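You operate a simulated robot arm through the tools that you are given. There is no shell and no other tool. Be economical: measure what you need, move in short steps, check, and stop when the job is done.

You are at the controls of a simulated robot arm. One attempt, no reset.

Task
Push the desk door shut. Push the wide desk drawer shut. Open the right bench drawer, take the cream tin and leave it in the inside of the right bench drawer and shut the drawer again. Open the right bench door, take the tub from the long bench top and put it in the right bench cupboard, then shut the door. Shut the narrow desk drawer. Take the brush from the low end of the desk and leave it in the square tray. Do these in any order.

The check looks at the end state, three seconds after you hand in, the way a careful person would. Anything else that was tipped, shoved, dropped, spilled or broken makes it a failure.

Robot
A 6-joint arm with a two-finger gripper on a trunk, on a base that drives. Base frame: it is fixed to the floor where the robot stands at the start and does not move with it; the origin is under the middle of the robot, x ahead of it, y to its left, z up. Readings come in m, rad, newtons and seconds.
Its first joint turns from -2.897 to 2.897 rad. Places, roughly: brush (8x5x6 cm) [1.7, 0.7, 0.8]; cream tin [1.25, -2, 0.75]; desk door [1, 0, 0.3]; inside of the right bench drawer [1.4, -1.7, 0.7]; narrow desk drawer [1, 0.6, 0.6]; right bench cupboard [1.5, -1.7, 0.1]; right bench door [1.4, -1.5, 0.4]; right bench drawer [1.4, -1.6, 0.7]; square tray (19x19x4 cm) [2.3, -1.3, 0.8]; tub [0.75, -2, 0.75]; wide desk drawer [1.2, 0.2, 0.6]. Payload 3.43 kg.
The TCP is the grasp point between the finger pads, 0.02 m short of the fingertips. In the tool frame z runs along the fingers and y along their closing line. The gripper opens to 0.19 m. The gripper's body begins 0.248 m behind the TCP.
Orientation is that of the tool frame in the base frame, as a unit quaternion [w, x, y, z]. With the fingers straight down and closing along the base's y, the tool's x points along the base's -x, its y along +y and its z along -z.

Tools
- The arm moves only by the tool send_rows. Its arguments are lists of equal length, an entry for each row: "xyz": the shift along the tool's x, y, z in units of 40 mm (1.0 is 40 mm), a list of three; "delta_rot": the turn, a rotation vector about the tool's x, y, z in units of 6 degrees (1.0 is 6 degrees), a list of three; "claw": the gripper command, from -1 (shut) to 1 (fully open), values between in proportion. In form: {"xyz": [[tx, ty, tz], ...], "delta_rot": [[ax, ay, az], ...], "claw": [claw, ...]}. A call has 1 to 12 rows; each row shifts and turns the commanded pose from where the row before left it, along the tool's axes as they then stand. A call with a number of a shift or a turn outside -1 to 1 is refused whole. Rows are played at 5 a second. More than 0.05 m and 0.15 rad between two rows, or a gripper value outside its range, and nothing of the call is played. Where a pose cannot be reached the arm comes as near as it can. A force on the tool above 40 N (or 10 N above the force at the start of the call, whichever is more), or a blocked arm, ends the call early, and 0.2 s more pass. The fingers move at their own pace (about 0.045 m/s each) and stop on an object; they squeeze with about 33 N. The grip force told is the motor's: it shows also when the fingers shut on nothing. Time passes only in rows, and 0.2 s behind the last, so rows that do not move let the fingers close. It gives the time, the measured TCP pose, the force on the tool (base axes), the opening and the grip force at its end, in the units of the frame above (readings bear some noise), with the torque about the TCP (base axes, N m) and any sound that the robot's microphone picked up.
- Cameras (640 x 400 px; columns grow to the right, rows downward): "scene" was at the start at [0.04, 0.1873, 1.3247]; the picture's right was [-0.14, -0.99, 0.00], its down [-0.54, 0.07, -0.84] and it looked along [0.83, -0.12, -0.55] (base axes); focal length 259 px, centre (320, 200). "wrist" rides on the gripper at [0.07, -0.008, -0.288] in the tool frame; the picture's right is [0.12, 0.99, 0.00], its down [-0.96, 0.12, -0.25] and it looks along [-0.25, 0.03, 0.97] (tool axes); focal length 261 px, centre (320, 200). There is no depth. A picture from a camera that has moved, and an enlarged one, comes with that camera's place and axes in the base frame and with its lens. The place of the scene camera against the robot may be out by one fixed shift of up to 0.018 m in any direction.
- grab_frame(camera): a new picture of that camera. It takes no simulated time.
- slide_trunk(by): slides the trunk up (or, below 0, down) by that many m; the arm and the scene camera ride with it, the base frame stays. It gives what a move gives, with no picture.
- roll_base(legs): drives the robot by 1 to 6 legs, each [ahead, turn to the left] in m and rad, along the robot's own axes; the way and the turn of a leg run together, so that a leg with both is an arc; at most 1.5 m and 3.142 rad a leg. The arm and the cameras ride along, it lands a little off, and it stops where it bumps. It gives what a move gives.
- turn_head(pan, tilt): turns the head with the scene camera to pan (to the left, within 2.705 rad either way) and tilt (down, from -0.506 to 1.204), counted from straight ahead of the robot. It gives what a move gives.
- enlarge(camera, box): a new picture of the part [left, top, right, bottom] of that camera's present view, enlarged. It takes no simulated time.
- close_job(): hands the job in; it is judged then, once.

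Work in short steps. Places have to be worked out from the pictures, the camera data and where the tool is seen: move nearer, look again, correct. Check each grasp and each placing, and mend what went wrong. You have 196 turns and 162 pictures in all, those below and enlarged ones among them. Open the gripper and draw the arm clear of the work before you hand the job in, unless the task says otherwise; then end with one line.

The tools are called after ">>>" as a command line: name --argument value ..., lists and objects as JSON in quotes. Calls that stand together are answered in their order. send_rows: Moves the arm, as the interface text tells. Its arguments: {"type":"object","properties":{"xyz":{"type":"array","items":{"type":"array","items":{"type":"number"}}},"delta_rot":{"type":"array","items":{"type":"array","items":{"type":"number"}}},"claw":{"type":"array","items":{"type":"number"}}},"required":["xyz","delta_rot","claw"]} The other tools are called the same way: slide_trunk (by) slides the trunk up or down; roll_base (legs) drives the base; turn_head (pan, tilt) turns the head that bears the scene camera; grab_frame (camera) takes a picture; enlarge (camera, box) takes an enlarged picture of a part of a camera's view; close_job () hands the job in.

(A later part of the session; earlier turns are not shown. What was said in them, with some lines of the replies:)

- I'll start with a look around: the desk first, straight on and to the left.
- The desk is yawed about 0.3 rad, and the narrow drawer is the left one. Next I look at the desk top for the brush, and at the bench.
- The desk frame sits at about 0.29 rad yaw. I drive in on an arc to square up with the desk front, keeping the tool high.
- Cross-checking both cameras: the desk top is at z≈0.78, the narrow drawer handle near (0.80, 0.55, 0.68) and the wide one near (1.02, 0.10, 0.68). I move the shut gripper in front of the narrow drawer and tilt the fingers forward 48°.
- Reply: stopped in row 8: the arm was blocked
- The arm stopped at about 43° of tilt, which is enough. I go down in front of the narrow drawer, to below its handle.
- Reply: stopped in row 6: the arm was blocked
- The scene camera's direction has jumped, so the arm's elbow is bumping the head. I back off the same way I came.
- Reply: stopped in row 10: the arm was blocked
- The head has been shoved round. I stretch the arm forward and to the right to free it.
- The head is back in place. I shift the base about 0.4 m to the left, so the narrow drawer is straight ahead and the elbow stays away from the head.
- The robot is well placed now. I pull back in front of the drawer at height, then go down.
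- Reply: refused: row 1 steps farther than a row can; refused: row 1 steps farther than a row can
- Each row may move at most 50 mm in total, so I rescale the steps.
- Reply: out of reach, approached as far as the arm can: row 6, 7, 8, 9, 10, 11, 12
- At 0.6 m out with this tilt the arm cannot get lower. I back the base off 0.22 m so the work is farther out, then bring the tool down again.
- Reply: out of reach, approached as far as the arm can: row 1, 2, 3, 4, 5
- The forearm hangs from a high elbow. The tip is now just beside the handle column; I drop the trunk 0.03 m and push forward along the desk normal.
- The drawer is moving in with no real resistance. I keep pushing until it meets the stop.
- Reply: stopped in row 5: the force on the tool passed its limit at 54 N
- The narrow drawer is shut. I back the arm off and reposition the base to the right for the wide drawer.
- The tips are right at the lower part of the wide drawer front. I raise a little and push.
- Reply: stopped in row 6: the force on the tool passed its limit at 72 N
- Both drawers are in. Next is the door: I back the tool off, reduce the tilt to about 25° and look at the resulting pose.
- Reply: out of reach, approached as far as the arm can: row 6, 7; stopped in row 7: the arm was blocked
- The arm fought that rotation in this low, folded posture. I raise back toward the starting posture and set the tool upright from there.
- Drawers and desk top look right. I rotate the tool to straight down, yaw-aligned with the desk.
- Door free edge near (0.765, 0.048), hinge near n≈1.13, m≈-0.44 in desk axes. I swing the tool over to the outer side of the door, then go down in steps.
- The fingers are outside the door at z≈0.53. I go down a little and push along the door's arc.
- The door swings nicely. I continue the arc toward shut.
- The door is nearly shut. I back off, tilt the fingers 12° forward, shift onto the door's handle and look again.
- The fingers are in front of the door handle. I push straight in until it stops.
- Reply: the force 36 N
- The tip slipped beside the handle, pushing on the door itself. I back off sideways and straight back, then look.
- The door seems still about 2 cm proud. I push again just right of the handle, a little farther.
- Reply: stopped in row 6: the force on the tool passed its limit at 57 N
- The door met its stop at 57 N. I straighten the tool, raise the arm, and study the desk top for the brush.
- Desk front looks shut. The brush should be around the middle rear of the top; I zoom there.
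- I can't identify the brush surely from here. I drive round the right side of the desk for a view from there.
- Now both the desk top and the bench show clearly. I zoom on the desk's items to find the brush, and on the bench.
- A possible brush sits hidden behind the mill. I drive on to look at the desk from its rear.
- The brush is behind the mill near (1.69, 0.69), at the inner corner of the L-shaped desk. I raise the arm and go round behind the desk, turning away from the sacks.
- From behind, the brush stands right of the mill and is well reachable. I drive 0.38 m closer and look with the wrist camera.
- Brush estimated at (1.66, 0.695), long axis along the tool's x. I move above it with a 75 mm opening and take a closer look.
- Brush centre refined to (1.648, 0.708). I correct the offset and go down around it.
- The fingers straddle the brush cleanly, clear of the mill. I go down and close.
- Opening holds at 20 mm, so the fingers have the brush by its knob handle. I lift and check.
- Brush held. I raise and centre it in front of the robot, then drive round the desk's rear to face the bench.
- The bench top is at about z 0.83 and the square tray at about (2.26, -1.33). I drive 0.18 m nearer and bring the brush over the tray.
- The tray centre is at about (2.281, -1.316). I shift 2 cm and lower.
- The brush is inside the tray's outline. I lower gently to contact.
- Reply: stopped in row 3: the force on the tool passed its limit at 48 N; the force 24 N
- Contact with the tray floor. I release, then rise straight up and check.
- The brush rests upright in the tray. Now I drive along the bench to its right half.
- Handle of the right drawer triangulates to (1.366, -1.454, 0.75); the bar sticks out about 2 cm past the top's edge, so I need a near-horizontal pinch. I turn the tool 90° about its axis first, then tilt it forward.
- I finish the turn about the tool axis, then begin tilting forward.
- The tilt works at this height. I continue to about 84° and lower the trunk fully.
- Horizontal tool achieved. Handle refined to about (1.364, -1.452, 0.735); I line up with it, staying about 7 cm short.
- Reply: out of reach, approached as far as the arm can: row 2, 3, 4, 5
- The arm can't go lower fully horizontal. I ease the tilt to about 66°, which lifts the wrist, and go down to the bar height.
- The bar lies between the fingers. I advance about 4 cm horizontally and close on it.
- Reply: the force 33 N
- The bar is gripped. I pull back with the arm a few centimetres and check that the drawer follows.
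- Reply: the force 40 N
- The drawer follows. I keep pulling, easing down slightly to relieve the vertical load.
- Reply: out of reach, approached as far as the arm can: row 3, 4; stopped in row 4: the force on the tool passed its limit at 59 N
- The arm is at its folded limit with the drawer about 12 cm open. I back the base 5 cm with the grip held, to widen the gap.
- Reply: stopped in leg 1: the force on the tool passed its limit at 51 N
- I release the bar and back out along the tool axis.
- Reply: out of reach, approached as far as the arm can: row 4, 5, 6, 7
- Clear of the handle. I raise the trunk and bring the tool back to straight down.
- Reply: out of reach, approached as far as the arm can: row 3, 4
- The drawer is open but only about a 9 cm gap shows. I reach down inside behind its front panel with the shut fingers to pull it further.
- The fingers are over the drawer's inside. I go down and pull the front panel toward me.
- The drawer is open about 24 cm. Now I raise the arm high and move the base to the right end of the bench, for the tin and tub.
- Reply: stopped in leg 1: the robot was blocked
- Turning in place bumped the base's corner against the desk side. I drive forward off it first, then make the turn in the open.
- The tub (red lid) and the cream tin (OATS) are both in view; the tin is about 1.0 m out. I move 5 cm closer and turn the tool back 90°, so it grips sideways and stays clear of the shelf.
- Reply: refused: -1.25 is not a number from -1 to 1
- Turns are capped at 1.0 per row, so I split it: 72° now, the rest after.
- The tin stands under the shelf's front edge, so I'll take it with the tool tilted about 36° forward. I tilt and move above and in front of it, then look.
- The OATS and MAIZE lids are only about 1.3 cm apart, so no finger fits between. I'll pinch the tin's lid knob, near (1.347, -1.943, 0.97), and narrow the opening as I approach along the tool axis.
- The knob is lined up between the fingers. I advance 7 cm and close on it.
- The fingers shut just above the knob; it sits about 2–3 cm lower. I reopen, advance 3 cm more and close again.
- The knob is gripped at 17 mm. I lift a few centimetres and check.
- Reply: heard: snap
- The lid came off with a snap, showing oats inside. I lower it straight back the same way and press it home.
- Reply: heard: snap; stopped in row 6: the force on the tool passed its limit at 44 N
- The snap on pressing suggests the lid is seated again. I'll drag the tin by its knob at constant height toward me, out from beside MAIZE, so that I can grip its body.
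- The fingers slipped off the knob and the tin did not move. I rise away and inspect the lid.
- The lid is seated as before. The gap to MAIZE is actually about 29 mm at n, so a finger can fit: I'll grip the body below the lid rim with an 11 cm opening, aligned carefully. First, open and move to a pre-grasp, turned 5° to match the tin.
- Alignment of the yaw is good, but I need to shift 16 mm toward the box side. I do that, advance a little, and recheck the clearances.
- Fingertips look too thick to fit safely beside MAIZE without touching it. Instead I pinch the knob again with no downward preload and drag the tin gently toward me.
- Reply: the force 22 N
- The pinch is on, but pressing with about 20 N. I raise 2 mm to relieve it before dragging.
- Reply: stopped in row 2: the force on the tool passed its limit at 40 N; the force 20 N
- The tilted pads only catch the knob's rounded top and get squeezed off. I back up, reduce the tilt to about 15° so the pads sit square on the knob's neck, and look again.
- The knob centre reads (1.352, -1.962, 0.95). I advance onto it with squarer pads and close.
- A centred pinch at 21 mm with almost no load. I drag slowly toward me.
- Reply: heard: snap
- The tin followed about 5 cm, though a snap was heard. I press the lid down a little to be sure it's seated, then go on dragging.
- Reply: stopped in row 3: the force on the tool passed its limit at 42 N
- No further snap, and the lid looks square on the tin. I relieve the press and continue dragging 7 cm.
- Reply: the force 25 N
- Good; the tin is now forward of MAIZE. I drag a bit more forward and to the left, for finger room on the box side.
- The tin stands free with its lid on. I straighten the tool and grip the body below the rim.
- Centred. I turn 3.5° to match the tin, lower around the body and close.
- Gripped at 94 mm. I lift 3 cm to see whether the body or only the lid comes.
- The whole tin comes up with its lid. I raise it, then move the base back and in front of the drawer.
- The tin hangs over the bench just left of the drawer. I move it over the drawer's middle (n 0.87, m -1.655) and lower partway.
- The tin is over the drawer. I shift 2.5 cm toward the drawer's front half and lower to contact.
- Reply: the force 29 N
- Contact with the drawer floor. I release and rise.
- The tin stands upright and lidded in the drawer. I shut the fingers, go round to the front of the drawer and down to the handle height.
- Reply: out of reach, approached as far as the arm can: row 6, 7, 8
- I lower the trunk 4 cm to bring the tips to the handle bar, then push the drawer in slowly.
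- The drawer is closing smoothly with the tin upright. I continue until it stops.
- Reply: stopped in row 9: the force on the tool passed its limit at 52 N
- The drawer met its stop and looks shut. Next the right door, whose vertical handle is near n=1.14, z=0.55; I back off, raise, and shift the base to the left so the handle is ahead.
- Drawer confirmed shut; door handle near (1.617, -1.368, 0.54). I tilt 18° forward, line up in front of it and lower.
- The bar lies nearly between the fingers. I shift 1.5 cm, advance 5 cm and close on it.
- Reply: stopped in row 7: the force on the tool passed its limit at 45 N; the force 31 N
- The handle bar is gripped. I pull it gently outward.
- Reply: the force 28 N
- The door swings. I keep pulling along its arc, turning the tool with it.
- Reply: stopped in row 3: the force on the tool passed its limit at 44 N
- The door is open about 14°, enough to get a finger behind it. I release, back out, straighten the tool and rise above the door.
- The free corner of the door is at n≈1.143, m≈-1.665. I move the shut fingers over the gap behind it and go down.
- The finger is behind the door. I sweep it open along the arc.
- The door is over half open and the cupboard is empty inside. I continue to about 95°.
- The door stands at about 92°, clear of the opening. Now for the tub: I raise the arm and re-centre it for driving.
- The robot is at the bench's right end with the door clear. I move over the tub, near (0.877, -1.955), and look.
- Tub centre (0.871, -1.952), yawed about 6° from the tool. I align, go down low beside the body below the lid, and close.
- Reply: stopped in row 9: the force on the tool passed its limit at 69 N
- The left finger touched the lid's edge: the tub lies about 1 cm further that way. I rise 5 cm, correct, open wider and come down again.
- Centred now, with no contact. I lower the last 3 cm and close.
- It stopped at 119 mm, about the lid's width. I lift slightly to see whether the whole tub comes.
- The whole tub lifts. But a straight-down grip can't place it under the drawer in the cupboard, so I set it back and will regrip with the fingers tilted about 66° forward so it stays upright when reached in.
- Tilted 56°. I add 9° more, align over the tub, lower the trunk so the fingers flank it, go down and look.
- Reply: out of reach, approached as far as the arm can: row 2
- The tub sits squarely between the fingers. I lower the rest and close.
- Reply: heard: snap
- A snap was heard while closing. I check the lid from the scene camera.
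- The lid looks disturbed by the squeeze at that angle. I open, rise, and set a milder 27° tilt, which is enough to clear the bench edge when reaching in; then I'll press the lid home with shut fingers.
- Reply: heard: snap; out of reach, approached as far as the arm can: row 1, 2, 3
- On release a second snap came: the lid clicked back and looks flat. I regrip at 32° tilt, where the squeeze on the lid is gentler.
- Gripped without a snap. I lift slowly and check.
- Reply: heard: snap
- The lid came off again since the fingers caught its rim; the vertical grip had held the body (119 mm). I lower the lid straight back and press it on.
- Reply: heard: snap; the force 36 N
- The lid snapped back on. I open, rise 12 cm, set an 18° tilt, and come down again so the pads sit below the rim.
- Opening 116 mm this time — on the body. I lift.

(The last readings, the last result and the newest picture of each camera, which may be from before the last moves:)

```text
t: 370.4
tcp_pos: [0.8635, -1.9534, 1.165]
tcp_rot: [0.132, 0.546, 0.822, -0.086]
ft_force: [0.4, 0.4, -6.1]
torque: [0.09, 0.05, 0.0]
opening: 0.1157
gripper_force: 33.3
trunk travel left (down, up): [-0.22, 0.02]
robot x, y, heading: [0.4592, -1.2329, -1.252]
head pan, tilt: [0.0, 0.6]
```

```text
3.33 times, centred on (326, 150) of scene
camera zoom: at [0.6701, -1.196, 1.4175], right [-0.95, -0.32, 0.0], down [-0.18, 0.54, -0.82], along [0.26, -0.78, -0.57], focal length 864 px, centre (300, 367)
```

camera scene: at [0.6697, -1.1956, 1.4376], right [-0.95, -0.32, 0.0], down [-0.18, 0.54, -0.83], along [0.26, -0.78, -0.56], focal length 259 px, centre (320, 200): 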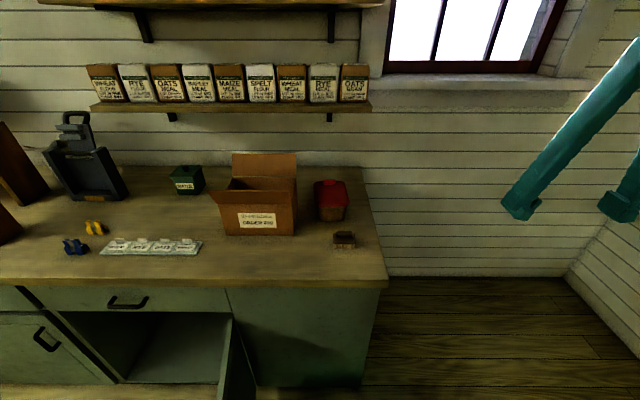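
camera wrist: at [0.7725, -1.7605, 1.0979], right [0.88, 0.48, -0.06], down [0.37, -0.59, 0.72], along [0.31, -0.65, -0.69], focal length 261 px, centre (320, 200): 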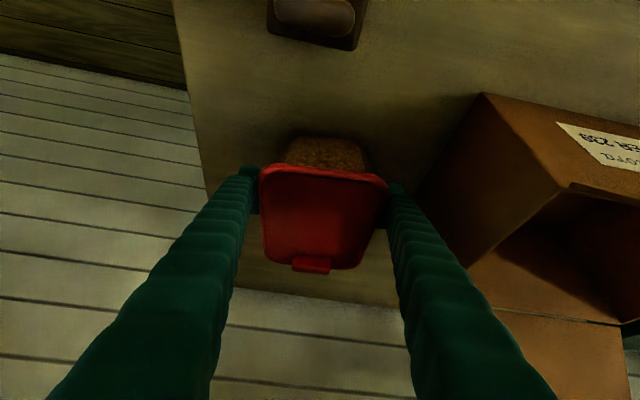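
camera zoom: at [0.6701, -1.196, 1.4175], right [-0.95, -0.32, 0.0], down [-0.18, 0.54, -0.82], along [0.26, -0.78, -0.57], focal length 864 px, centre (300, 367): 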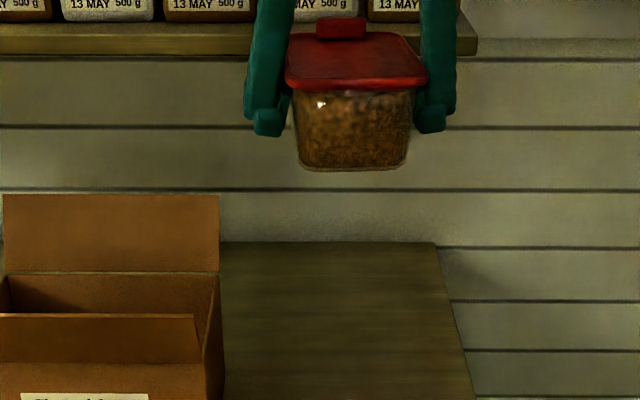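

The lidded tub is held upright. I drive back past the open door's tip and face the cupboard.

>>> roll_base --legs '[[-0.5, 0], [0, 1.42], [0.94, 0], [0, -1.42]]'

>>> grab_frame --camera "scene"

```text
t: 385.2
tcp_pos: [1.6217, -1.3379, 1.1642]
tcp_rot: [0.133, 0.554, 0.817, -0.087]
ft_force: [0.3, -0.2, -5.5]
torque: [0.09, 0.02, 0.0]
opening: 0.1158
gripper_force: 33.2
trunk travel left (down, up): [-0.22, 0.02]
robot x, y, heading: [1.2344, -0.6078, -1.262]
head pan, tilt: [0.0, 0.6]
```

```text
15 pictures are left
camera scene: at [1.4422, -0.5769, 1.4176], right [-0.95, -0.3, 0.0], down [-0.17, 0.54, -0.82], along [0.25, -0.79, -0.57], focal length 259 px, centre (320, 200)
```

scene: 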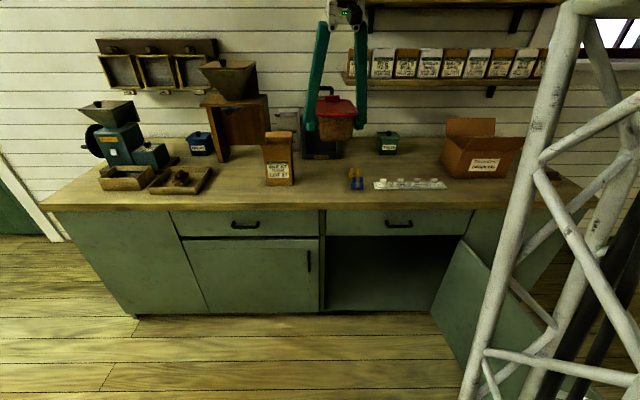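

I'm facing the open cupboard: opening n 0.58–1.15, floor at z≈0.12. I bring the tub in front of the opening, lower the trunk and descend.

>>> send_rows --xyz '[[0.72, -0.81, -0.23], [0.72, -0.81, -0.23], [0.72, -0.81, -0.23], [0.72, -0.81, -0.23], [0.72, -0.81, -0.23]]' --delta_rot '[[0, 0, 0], [0, 0, 0], [0, 0, 0], [0, 0, 0], [0, 0, 0]]' --claw '[-1, -1, -1, -1, -1]'

>>> slide_trunk --by -0.22

>>> send_rows --xyz '[[0.3, 0, 0.93], [0.3, 0, 0.93], [0.3, 0, 0.93], [0.3, 0, 0.93], [0.3, 0, 0.93], [0.3, 0, 0.93], [0.3, 0, 0.93], [0.3, 0, 0.93], [0.3, 0, 0.93], [0.3, 0, 0.93]]' --delta_rot '[[0, 0, 0], [0, 0, 0], [0, 0, 0], [0, 0, 0], [0, 0, 0], [0, 0, 0], [0, 0, 0], [0, 0, 0], [0, 0, 0], [0, 0, 0]]' --claw '[-1, -1, -1, -1, -1, -1, -1, -1, -1, -1]'

```text
t: 386.4
tcp_pos: [1.4173, -1.2571, 1.1636]
tcp_rot: [0.131, 0.554, 0.817, -0.086]
ft_force: [0.8, -1.5, -7.0]
torque: [0.15, 0.08, 0.0]
opening: 0.116
gripper_force: 32.4
trunk travel left (down, up): [-0.22, 0.02]
robot x, y, heading: [1.2297, -0.6093, -1.264]
head pan, tilt: [0.0, 0.6]
```

```text
t: 388.7
tcp_pos: [1.4166, -1.2565, 0.9446]
tcp_rot: [0.132, 0.555, 0.817, -0.087]
ft_force: [-0.2, -0.4, -6.5]
torque: [0.08, 0.02, 0.01]
opening: 0.1161
gripper_force: 33.4
trunk travel left (down, up): [0.0, 0.24]
robot x, y, heading: [1.2364, -0.6095, -1.268]
head pan, tilt: [0.0, 0.6]
```

```text
t: 390.9
tcp_pos: [1.4208, -1.2578, 0.5552]
tcp_rot: [0.132, 0.554, 0.817, -0.088]
ft_force: [-0.4, -0.7, -4.7]
torque: [0.07, 0.03, 0.0]
opening: 0.1159
gripper_force: 33.5
trunk travel left (down, up): [0.0, 0.24]
robot x, y, heading: [1.2325, -0.6083, -1.267]
head pan, tilt: [0.0, 0.6]
```

No reach trouble so far (z 0.555). I continue down.

>>> send_rows --xyz '[[0.3, 0, 0.93], [0.3, 0, 0.93], [0.3, 0, 0.93], [0.3, 0, 0.93], [0.3, 0, 0.93], [0.3, 0, 0.93], [0.3, 0, 0.93], [0.3, 0, 0.93], [0.28, 0, 0.8]]' --delta_rot '[[0, 0, 0], [0, 0, 0], [0, 0, 0], [0, 0, 0], [0, 0, 0], [0, 0, 0], [0, 0, 0], [0, 0, 0], [0, 0, 0]]' --claw '[-1, -1, -1, -1, -1, -1, -1, -1, -1]'

>>> grab_frame --camera "scene"

```text
t: 392.9
tcp_pos: [1.4303, -1.2716, 0.2548]
tcp_rot: [0.138, 0.533, 0.833, -0.065]
ft_force: [-6.6, -4.3, -5.5]
torque: [0.33, -0.46, -0.22]
opening: 0.116
gripper_force: 33.0
out of reach, approached as far as the arm can: row 4, 5, 6, 7, 8, 9
trunk travel left (down, up): [0.0, 0.24]
robot x, y, heading: [1.2324, -0.6092, -1.265]
head pan, tilt: [0.0, 0.6]
```

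```text
14 pictures are left
camera scene: at [1.4419, -0.5765, 1.1977], right [-0.95, -0.3, 0.0], down [-0.17, 0.54, -0.83], along [0.25, -0.79, -0.56], focal length 259 px, centre (320, 200)
```

scene: 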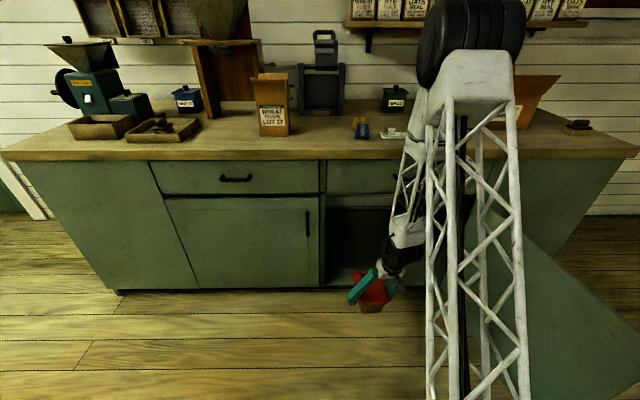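

The tub hangs at z≈0.25 in front of the opening and fits below the drawer. I move it forward into the cupboard.

>>> send_rows --xyz '[[-0.8, -0.08, 0.26], [-0.8, -0.08, 0.26], [-0.8, -0.08, 0.26], [-0.8, -0.08, 0.26], [-0.8, -0.08, 0.26], [-0.8, -0.08, 0.26]]' --delta_rot '[[0, 0, 0], [0, 0, 0], [0, 0, 0], [0, 0, 0], [0, 0, 0], [0, 0, 0]]' --claw '[-1, -1, -1, -1, -1, -1]'

>>> grab_frame --camera "scene"

```text
t: 394.3
tcp_pos: [1.4765, -1.4752, 0.2594]
tcp_rot: [0.14, 0.592, 0.789, -0.085]
ft_force: [1.2, 1.1, -5.2]
torque: [0.07, 0.06, -0.03]
opening: 0.1162
gripper_force: 33.3
out of reach, approached as far as the arm can: row 1
trunk travel left (down, up): [0.0, 0.24]
robot x, y, heading: [1.2326, -0.6091, -1.272]
head pan, tilt: [0.0, 0.6]
```

```text
13 pictures are left
camera scene: at [1.4419, -0.5768, 1.1976], right [-0.95, -0.3, 0.0], down [-0.17, 0.54, -0.82], along [0.25, -0.79, -0.57], focal length 259 px, centre (320, 200)
```

scene: 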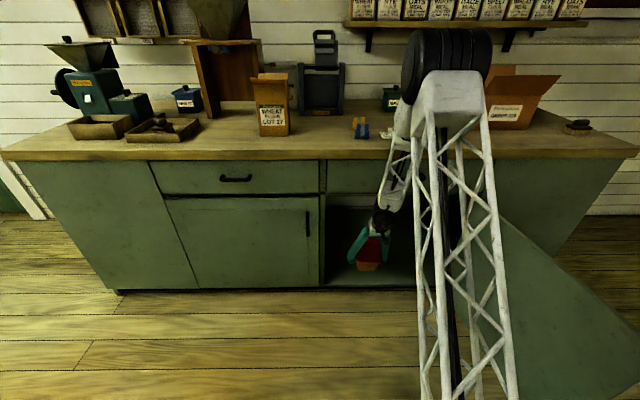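

The tub is entering, with no contact. I go 10 cm further in.

>>> send_rows --xyz '[[-0.7, 0, 0.24], [-0.7, 0, 0.24], [-0.7, 0, 0.24], [-0.5, 0, 0.17]]' --delta_rot '[[0, 0, 0], [0, 0, 0], [0, 0, 0], [0, 0, 0]]' --claw '[-1, -1, -1, -1]'

>>> send_rows --xyz '[[0.14, 0, 0.43], [0.14, 0, 0.43], [0.14, 0, 0.43], [0.1, 0, 0.3], [0.08, 0, 0.25], [0.08, 0, 0.25], [0.08, 0, 0.25]]' --delta_rot '[[0, 0, 0], [0, 0, 0], [0, 0, 0], [0, 0, 0], [0, 0, 0], [0, 0, 0], [0, 0, 0]]' --claw '[-1, -1, -1, -1, -1, -1, -1]'

>>> enlarge --camera "scene" --box '[300, 160, 460, 300]'

```text
t: 395.5
tcp_pos: [1.4895, -1.5113, 0.2292]
tcp_rot: [0.114, 0.569, 0.812, -0.068]
ft_force: [0.2, -0.7, -5.9]
torque: [0.07, 0.03, 0.01]
opening: 0.1161
gripper_force: 33.2
trunk travel left (down, up): [0.0, 0.24]
robot x, y, heading: [1.2258, -0.5728, -1.378]
head pan, tilt: [0.0, 0.6]
stopped in row 4: the arm was blocked; the commanded pose is now the measured one
```

```text
t: 397.3
tcp_pos: [1.443, -1.5309, 0.1351]
tcp_rot: [0.114, 0.589, 0.796, -0.076]
ft_force: [0.3, 0.4, -4.7]
torque: [0.07, 0.02, -0.02]
opening: 0.1159
gripper_force: 32.9
trunk travel left (down, up): [0.0, 0.24]
robot x, y, heading: [1.2245, -0.581, -1.393]
head pan, tilt: [0.0, 0.6]
stopped in row 7: the arm was blocked; the commanded pose is now the measured one
```

```text
2.86 times, centred on (380, 230) of scene
camera zoom: at [1.436, -0.5707, 1.1976], right [-0.98, -0.18, 0.0], down [-0.1, 0.56, -0.82], along [0.15, -0.81, -0.57], focal length 741 px, centre (149, 114)
```

zoom: 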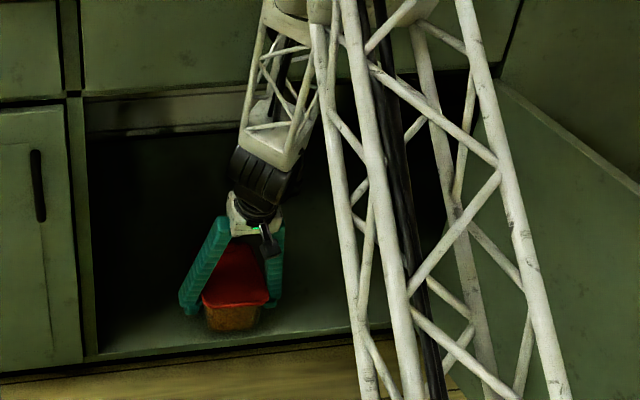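

The forearm met the bench edge (the base was nudged back slightly). The tub is just above the cupboard floor. I tilt 6° more to free the forearm and lower gently to the floor.

>>> send_rows --xyz '[[0.1, 0, 0], [0, 0, 0], [0.1, 0, 0.15], [0.1, 0, 0.15], [0.1, 0, 0.15], [0.1, 0, 0.15]]' --delta_rot '[[0, -0.5, 0], [0, -0.5, 0], [0, 0, 0], [0, 0, 0], [0, 0, 0], [0, 0, 0]]' --claw '[-1, -1, -1, -1, -1, -1]'

>>> grab_frame --camera "wrist"

```text
t: 398.7
tcp_pos: [1.4304, -1.5271, 0.1134]
tcp_rot: [0.11, 0.59, 0.795, -0.087]
ft_force: [-0.9, -16.3, 33.4]
torque: [0.96, 0.2, 0.02]
opening: 0.115
gripper_force: 32.9
out of reach, approached as far as the arm can: row 1, 2, 6
trunk travel left (down, up): [0.0, 0.24]
robot x, y, heading: [1.2242, -0.5779, -1.4]
head pan, tilt: [0.0, 0.6]
```

```text
11 pictures are left
camera wrist: at [1.3815, -1.3873, 0.3717], right [0.92, 0.4, -0.04], down [0.36, -0.79, 0.5], along [0.17, -0.48, -0.86], focal length 261 px, centre (320, 200)
```

wrist: 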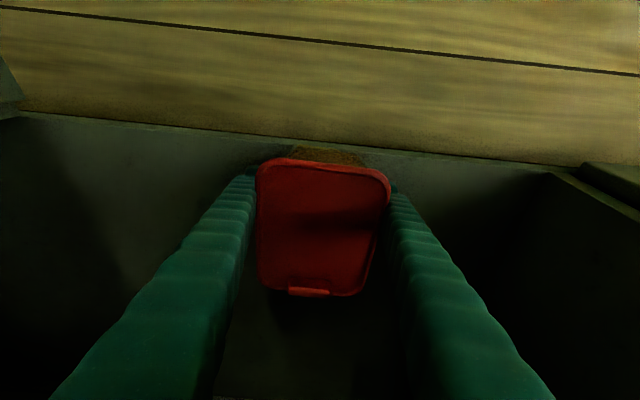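

The tub rests on the cupboard floor near its front edge. I release, back straight out, and then push it deeper with shut fingers.

>>> send_rows --xyz '[[-0.05, 0, -0.15], [0, 0, 0], [0, 0, 0], [0, 0, 0], [-0.2, 0, -0.55], [0.6, 0, -0.18], [0.7, 0, -0.2], [0.7, 0, -0.2], [0.7, 0, -0.2], [0.7, 0, -0.2]]' --delta_rot '[[0, 0, 0], [0, 0, 0], [0, 0, 0], [0, 0, 0], [0, 0, 0], [0, 0, 0], [0, 0, 0], [0, 0, 0], [0, 0, 0], [0, 0, 0]]' --claw '[-0.2, 0.3, 0.6, 0.6, 0.6, 0.6, 0.6, 0.6, 0.6, 0.6]'

>>> grab_frame --camera "wrist"

```text
t: 400.9
tcp_pos: [1.4045, -1.4221, 0.1302]
tcp_rot: [0.107, 0.583, 0.803, -0.061]
ft_force: [1.0, -0.3, -1.0]
torque: [-0.02, 0.01, -0.04]
opening: 0.1521
gripper_force: 0.1
out of reach, approached as far as the arm can: row 5, 6, 7, 8, 9, 10
trunk travel left (down, up): [0.0, 0.24]
robot x, y, heading: [1.2239, -0.58, -1.396]
head pan, tilt: [0.0, 0.6]
```

```text
10 pictures are left
camera wrist: at [1.3461, -1.2952, 0.3918], right [0.91, 0.42, 0.0], down [0.37, -0.8, 0.48], along [0.2, -0.43, -0.88], focal length 261 px, centre (320, 200)
```

wrist: 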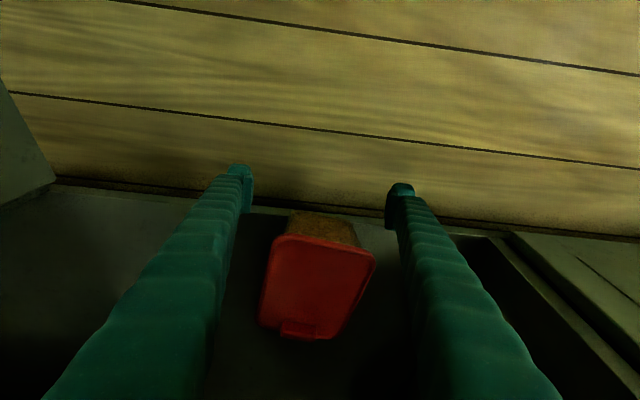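

The tub stands lidded just inside. I shut the fingers and push it about 7 cm deeper.

>>> send_rows --xyz '[[0, 0, 0], [0, 0, 0], [0, 0, 0], [0, 0, 0], [-0.4, 0.03, 0.1], [-0.4, 0, 0.1], [-0.4, 0, 0.1], [-0.4, 0, 0.1], [-0.4, 0, 0.1], [-0.3, 0, 0.07]]' --delta_rot '[[0, 0, 0], [0, 0, 0], [0, 0, 0], [0, 0, 0], [0, 0, 0], [0, 0, 0], [0, 0, 0], [0, 0, 0], [0, 0, 0], [0, 0, 0]]' --claw '[0, -0.5, -1, -1, -1, -1, -1, -1, -1, -1]'

>>> grab_frame --camera "wrist"

```text
t: 403.1
tcp_pos: [1.4097, -1.5071, 0.135]
tcp_rot: [0.109, 0.59, 0.796, -0.085]
ft_force: [-1.3, 1.1, -0.5]
torque: [0.02, 0.01, -0.01]
opening: 0.0061
gripper_force: 33.3
out of reach, approached as far as the arm can: row 5, 6, 10
trunk travel left (down, up): [0.0, 0.24]
robot x, y, heading: [1.2247, -0.5785, -1.392]
head pan, tilt: [0.0, 0.6]
```

```text
9 pictures are left
camera wrist: at [1.3602, -1.3667, 0.3933], right [0.92, 0.4, -0.04], down [0.36, -0.79, 0.5], along [0.17, -0.48, -0.86], focal length 261 px, centre (320, 200)
```

wrist: 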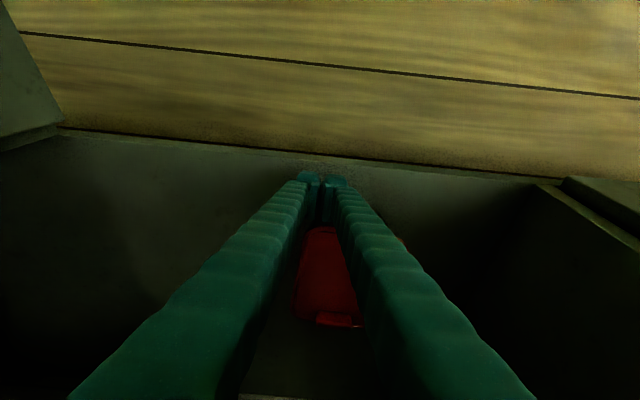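

The tub is now well inside the cupboard. I open slightly, back out, and rise clear.

>>> send_rows --xyz '[[0, 0, 0], [0.3, 0, -0.08], [0.8, 0, -0.22], [0.8, 0, -0.22], [0.8, 0, -0.3], [0.8, 0, -0.4], [0.5, 0, -0.8], [0.3, 0, -0.9], [0, 0, -0.95], [0, 0, -0.95], [0, 0, -0.95], [0, 0, -0.95]]' --delta_rot '[[0, 0, 0], [0, 0, 0], [0, 0, 0], [0, 0, 0], [0, 0, 0], [0, 0, 0], [0, 0, 0], [0, 0, 0], [0, 0, 0], [0, 0, 0], [0, 0, 0], [0, 0, 0]]' --claw '[-0.7, -0.7, -0.7, -0.7, -1, -1, -1, -1, -1, -1, -1, -1]'

>>> send_rows --xyz '[[0, 0, -0.95], [0, 0, -0.95], [0, 0, -0.95], [0, 0, -0.95], [0, 0, -0.95], [0, 0, -0.95], [0, 0, -0.95]]' --delta_rot '[[0, 0, 0], [0, 0, 0], [0, 0, 0], [0, 0, 0], [0, 0, 0], [0, 0, 0], [0, 0, 0]]' --claw '[-1, -1, -1, -1, -1, -1, -1]'

>>> grab_frame --camera "scene"

```text
t: 405.7
tcp_pos: [1.3419, -1.3066, 0.3569]
tcp_rot: [0.122, 0.632, 0.761, -0.087]
ft_force: [0.6, 0.9, -0.6]
torque: [-0.1, 0.02, -0.01]
opening: 0.0001
gripper_force: 33.3
out of reach, approached as far as the arm can: row 4, 5, 6, 7, 8, 12
trunk travel left (down, up): [0.0, 0.24]
robot x, y, heading: [1.2226, -0.5805, -1.395]
head pan, tilt: [0.0, 0.6]
```

```text
t: 407.3
tcp_pos: [1.3252, -1.2281, 0.6014]
tcp_rot: [0.109, 0.59, 0.795, -0.086]
ft_force: [-0.5, 0.4, -0.4]
torque: [0.05, 0.01, 0.02]
opening: 0.0
gripper_force: 33.2
out of reach, approached as far as the arm can: row 1
trunk travel left (down, up): [0.0, 0.24]
robot x, y, heading: [1.2222, -0.5759, -1.393]
head pan, tilt: [0.0, 0.6]
```

```text
8 pictures are left
camera scene: at [1.4359, -0.5709, 1.1975], right [-0.98, -0.18, 0.0], down [-0.1, 0.56, -0.82], along [0.15, -0.81, -0.57], focal length 259 px, centre (320, 200)
```

scene: 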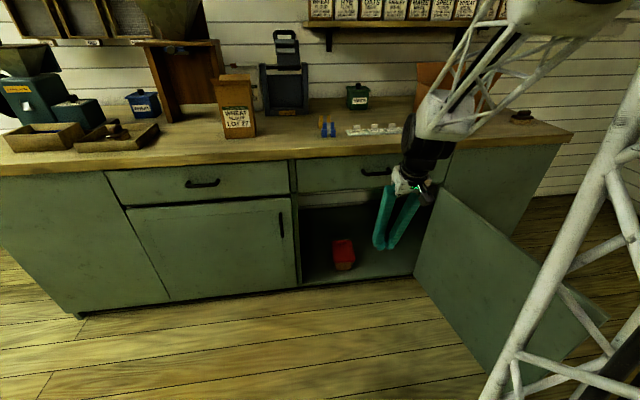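

The tub stands upright and lidded inside. To shut the door I raise the trunk, cross over the door to its outer side, and lower again.

>>> slide_trunk --by 0.18

>>> send_rows --xyz '[[0.47, -0.98, -0.14], [0.47, -0.98, -0.14], [0.47, -0.98, -0.14], [0.47, -0.98, -0.14], [0.47, -0.98, -0.14], [0.47, -0.98, -0.14], [0.47, -0.98, -0.14], [0.47, -0.98, -0.14], [0.47, -0.98, -0.14], [0.47, -0.98, -0.14], [0.47, -0.98, -0.14], [0.47, -0.98, -0.14]]' --delta_rot '[[0, 0, 0], [0, 0, 0], [0, 0, 0], [0, 0, 0], [0, 0, 0], [0, 0, 0], [0, 0, 0], [0, 0, 0], [0, 0, 0], [0, 0, 0], [0, 0, 0], [0, 0, 0]]' --claw '[-1, -1, -1, -1, -1, -1, -1, -1, -1, -1, -1, -1]'

>>> grab_frame --camera "wrist"

```text
t: 409.3
tcp_pos: [1.3265, -1.2277, 0.7819]
tcp_rot: [0.11, 0.59, 0.795, -0.087]
ft_force: [0.0, -0.4, -0.2]
torque: [-0.02, 0.0, 0.02]
opening: 0.0001
gripper_force: 33.4
trunk travel left (down, up): [-0.18, 0.06]
robot x, y, heading: [1.2247, -0.5763, -1.396]
head pan, tilt: [0.0, 0.6]
```

```text
t: 411.9
tcp_pos: [0.8085, -1.1366, 0.7892]
tcp_rot: [0.11, 0.59, 0.795, -0.085]
ft_force: [0.5, -1.0, 0.5]
torque: [0.07, 0.17, -0.04]
opening: 0.0002
gripper_force: 32.4
trunk travel left (down, up): [-0.18, 0.06]
robot x, y, heading: [1.22, -0.5772, -1.393]
head pan, tilt: [0.0, 0.6]
```

```text
7 pictures are left
camera wrist: at [0.7588, -0.998, 1.0467], right [0.92, 0.4, -0.04], down [0.36, -0.79, 0.5], along [0.17, -0.48, -0.86], focal length 261 px, centre (320, 200)
```

wrist: 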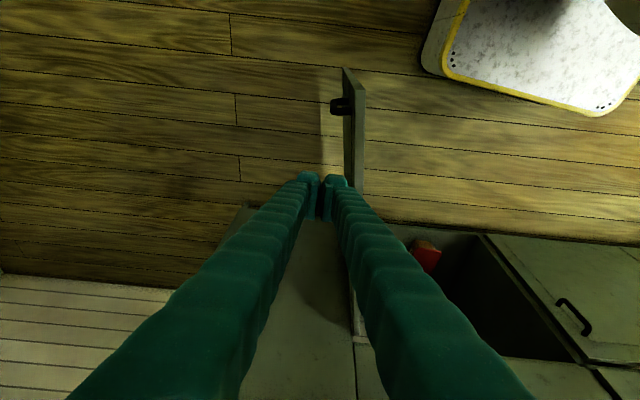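

The tool is on the outer side of the door. I lower it there and start pushing along the closing arc.

>>> send_rows --xyz '[[0, -0.5, 0]]' --delta_rot '[[0, 0, 0]]' --claw '[-1]'

>>> slide_trunk --by -0.18

>>> send_rows --xyz '[[0.3, 0, 0.9], [0.3, 0, 0.9], [-0.08, 0.9, 0.02], [-0.08, 0.9, 0.02], [-0.08, 0.9, 0.02], [-0.08, 0.9, 0.02], [-0.08, 0.9, 0.02], [-0.08, 0.9, 0.02], [-0.36, 0.9, 0.1], [-0.36, 0.9, 0.1], [-0.36, 0.9, 0.1]]' --delta_rot '[[0, 0, 0], [0, 0, 0], [0, 0, 0], [0, 0, 0], [0, 0, 0], [0, 0, 0], [0, 0, 0], [0, 0, 0], [0, 0, 0], [0, 0, 0], [0, 0, 0]]' --claw '[-1, -1, -1, -1, -1, -1, -1, -1, -1, -1, -1]'

>>> grab_frame --camera "scene"

```text
t: 412.3
tcp_pos: [0.7902, -1.144, 0.7878]
tcp_rot: [0.109, 0.59, 0.795, -0.086]
ft_force: [-0.1, 0.4, -0.3]
torque: [0.01, 0.08, -0.03]
opening: 0.0
gripper_force: 32.9
trunk travel left (down, up): [-0.18, 0.06]
robot x, y, heading: [1.2233, -0.5791, -1.391]
head pan, tilt: [0.0, 0.6]
```

```text
t: 414.3
tcp_pos: [0.7891, -1.144, 0.6087]
tcp_rot: [0.11, 0.59, 0.795, -0.085]
ft_force: [0.3, 0.4, 0.6]
torque: [-0.02, 0.0, 0.02]
opening: 0.0
gripper_force: 32.7
trunk travel left (down, up): [0.0, 0.24]
robot x, y, heading: [1.2228, -0.5793, -1.393]
head pan, tilt: [0.0, 0.6]
```

```text
t: 416.7
tcp_pos: [1.1184, -1.1087, 0.5329]
tcp_rot: [0.11, 0.59, 0.795, -0.086]
ft_force: [0.0, -1.1, -0.5]
torque: [0.04, -0.01, 0.01]
opening: 0.0
gripper_force: 33.2
trunk travel left (down, up): [0.0, 0.24]
robot x, y, heading: [1.2213, -0.5809, -1.394]
head pan, tilt: [0.0, 0.6]
```

```text
6 pictures are left
camera scene: at [1.4357, -0.5705, 1.1976], right [-0.98, -0.18, 0.0], down [-0.1, 0.56, -0.83], along [0.15, -0.81, -0.56], focal length 259 px, centre (320, 200)
```

scene: 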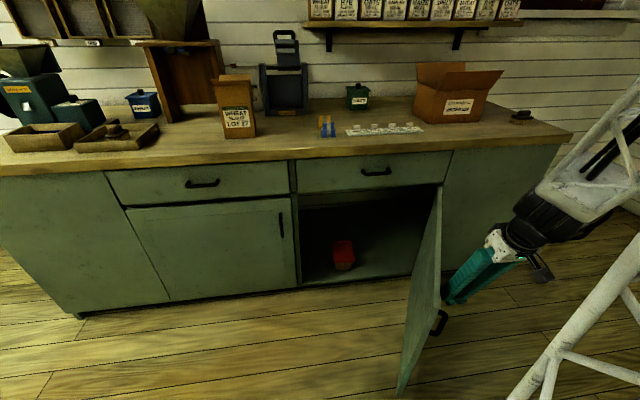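

The door is swinging shut. I continue along the arc.

>>> send_rows --xyz '[[-0.36, 0.9, 0.1], [-0.36, 0.9, 0.1], [-0.7, 0.66, 0.2], [-0.7, 0.66, 0.2], [-0.7, 0.66, 0.2], [-0.7, 0.66, 0.2], [-0.7, 0.66, 0.2], [-0.74, 0.3, 0.22], [-0.74, 0.3, 0.22], [-0.74, 0.3, 0.22], [-0.74, 0.3, 0.22]]' --delta_rot '[[0, 0, 0], [0, 0, 0], [0, 0, 0], [0, 0, 0], [0, 0, 0], [0, 0, 0], [0, 0, 0], [0, 0, 0], [0, 0, 0], [0, 0, 0], [0, 0, 0]]' --claw '[-1, -1, -1, -1, -1, -1, -1, -1, -1, -1, -1]'

>>> send_rows --xyz '[[-0.4, 0, 0.12], [-0.4, 0, 0.12], [-0.4, 0, 0.12], [-0.3, 0, 0.09], [-0.3, 0, 0.09], [-0.3, 0, 0.09], [-0.3, 0, 0.09], [-0.3, 0, 0.09], [-0.3, 0, 0.09], [-0.3, 0, 0.09]]' --delta_rot '[[0, 0, 0], [0, 0, 0], [0, 0, 0], [0, 0, 0], [0, 0, 0], [0, 0, 0], [0, 0, 0], [0, 0, 0], [0, 0, 0], [0, 0, 0]]' --claw '[-1, -1, -1, -1, -1, -1, -1, -1, -1, -1]'

>>> grab_frame --camera "scene"

```text
t: 419.1
tcp_pos: [1.4465, -1.3224, 0.5281]
tcp_rot: [0.11, 0.59, 0.796, -0.086]
ft_force: [-0.3, -0.6, 0.5]
torque: [-0.03, 0.0, 0.04]
opening: 0.0001
gripper_force: 32.6
trunk travel left (down, up): [0.0, 0.24]
robot x, y, heading: [1.2222, -0.5763, -1.389]
head pan, tilt: [0.0, 0.6]
```

```text
t: 420.9
tcp_pos: [1.4738, -1.4167, 0.5257]
tcp_rot: [0.106, 0.591, 0.795, -0.083]
ft_force: [-2.8, 8.8, 1.7]
torque: [-0.02, -0.04, 0.13]
opening: 0.0
gripper_force: 33.6
trunk travel left (down, up): [0.0, 0.24]
robot x, y, heading: [1.221, -0.5787, -1.391]
head pan, tilt: [0.0, 0.6]
stopped in row 8: the force on the tool passed its limit at 60 N (the readings are from after the stop); the commanded pose is now the measured one
```

```text
5 pictures are left
camera scene: at [1.4358, -0.5698, 1.1976], right [-0.98, -0.18, 0.0], down [-0.1, 0.56, -0.83], along [0.15, -0.81, -0.56], focal length 259 px, centre (320, 200)
```

scene: 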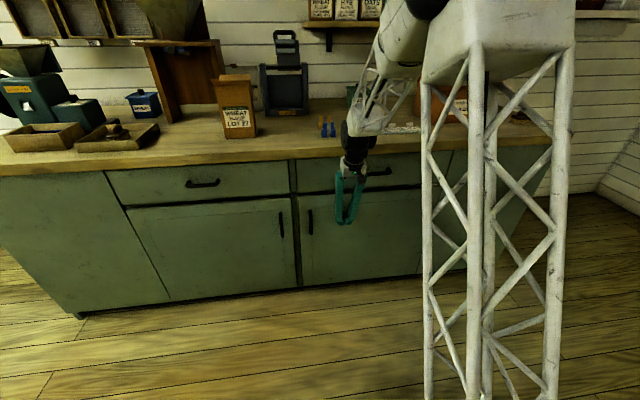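

The door met its stop at 60 N and looks shut. I back the arm off, raise it and open the gripper, then check the bench closely.

>>> send_rows --xyz '[[0.7, 0, -0.2], [0.9, 0, -0.25], [0.9, 0, -0.25], [0.9, 0, -0.25], [0, 0, -0.95], [0, 0, -0.95], [0, 0, -0.95], [0, 0, -0.95], [0, 0, -0.95], [0, 0, -0.95], [0, 0, -0.95], [0, 0, -0.95]]' --delta_rot '[[0, 0, 0], [0, 0, 0], [0, 0, 0], [0, 0, 0], [0, 0, 0], [0, 0, 0], [0, 0, 0], [0, 0, 0], [0, 0, 0], [0, 0, 0], [0, 0, 0], [0, 0, 0]]' --claw '[-1, -1, -1, -1, 0.5, 0.5, 0.5, 0.5, 0.5, 0.5, 0.5, 0.5]'

>>> slide_trunk --by 0.22

>>> enlarge --camera "scene" --box '[80, 140, 480, 390]'

```text
t: 423.5
tcp_pos: [1.4116, -1.2053, 0.8196]
tcp_rot: [0.106, 0.591, 0.795, -0.083]
ft_force: [-0.3, -0.6, -0.3]
torque: [0.03, 0.04, -0.01]
opening: 0.1426
gripper_force: 0.0
trunk travel left (down, up): [0.0, 0.24]
robot x, y, heading: [1.2226, -0.5785, -1.395]
head pan, tilt: [0.0, 0.6]
```

```text
t: 425.8
tcp_pos: [1.4103, -1.2049, 1.0405]
tcp_rot: [0.106, 0.59, 0.796, -0.083]
ft_force: [-0.2, -0.2, -0.3]
torque: [0.01, 0.01, 0.01]
opening: 0.1426
gripper_force: 0.0
trunk travel left (down, up): [-0.22, 0.02]
robot x, y, heading: [1.2237, -0.5753, -1.391]
head pan, tilt: [0.0, 0.6]
```

```text
1.60 times, centred on (280, 265) of scene
camera zoom: at [1.4358, -0.5701, 1.4175], right [-0.98, -0.18, 0.0], down [-0.1, 0.56, -0.83], along [0.15, -0.81, -0.56], focal length 415 px, centre (384, 96)
```

zoom: 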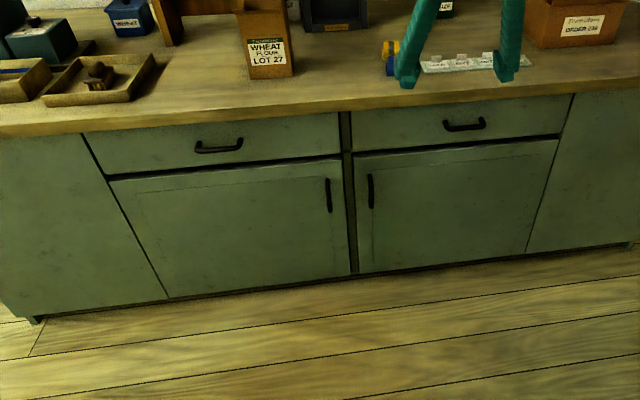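

The bench is all shut and the brush lies in the tray. Last, I drive round for one check of the desk front.

>>> roll_base --legs '[[0.12, 0], [0, -1.45], [0.95, 0], [0, -2.35]]'

>>> grab_frame --camera "scene"

```text
t: 441.2
tcp_pos: [0.5695, -0.3577, 1.0407]
tcp_rot: [0.112, -0.564, 0.815, 0.075]
ft_force: [0.5, -0.3, -0.2]
torque: [-0.03, -0.02, -0.03]
opening: 0.1427
gripper_force: 0.2
trunk travel left (down, up): [-0.22, 0.02]
robot x, y, heading: [0.3345, -0.9697, 1.093]
head pan, tilt: [0.0, 0.6]
```

```text
3 pictures are left
camera scene: at [0.184, -0.8516, 1.4176], right [0.89, -0.46, 0.0], down [-0.26, -0.5, -0.83], along [0.38, 0.73, -0.56], focal length 259 px, centre (320, 200)
```

scene: 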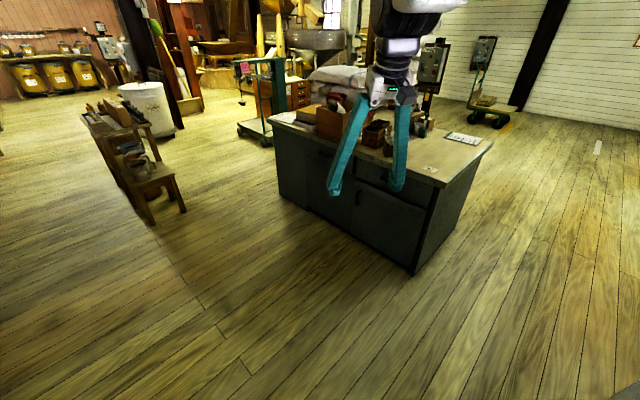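

I enlarge the desk front to confirm the drawers and door are flush.

>>> enlarge --camera "scene" --box '[260, 110, 500, 280]'

```text
2.35 times, centred on (380, 195) of scene
camera zoom: at [0.184, -0.8516, 1.4176], right [0.89, -0.46, 0.0], down [-0.26, -0.5, -0.83], along [0.38, 0.73, -0.56], focal length 610 px, centre (179, 212)
```

zoom: 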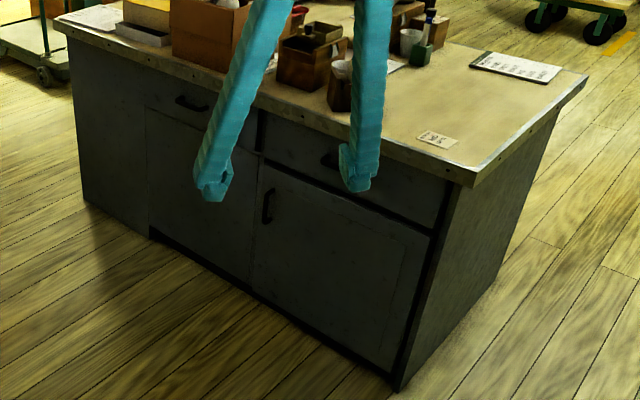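

Both desk drawers and the desk door are flush, the bench is shut, and the gripper is open and clear of the work. I hand the job in.

>>> close_job

```text
The job is handed in.
```

I did all the tasks and handed the job in: the desk door and both desk drawers are shut, the tin is in the right bench drawer, the tub is in the right bench cupboard, and the brush is in the square tray. Both lids came off while I was gripping them and I pressed them back on with a snap; the tin's lid snapped once more while I dragged the tin and looked seated afterwards. My base bumped the side of the desk once, and the arm pressed against the bench while reaching into the cupboard, but nothing looked out of place in the last pictures.
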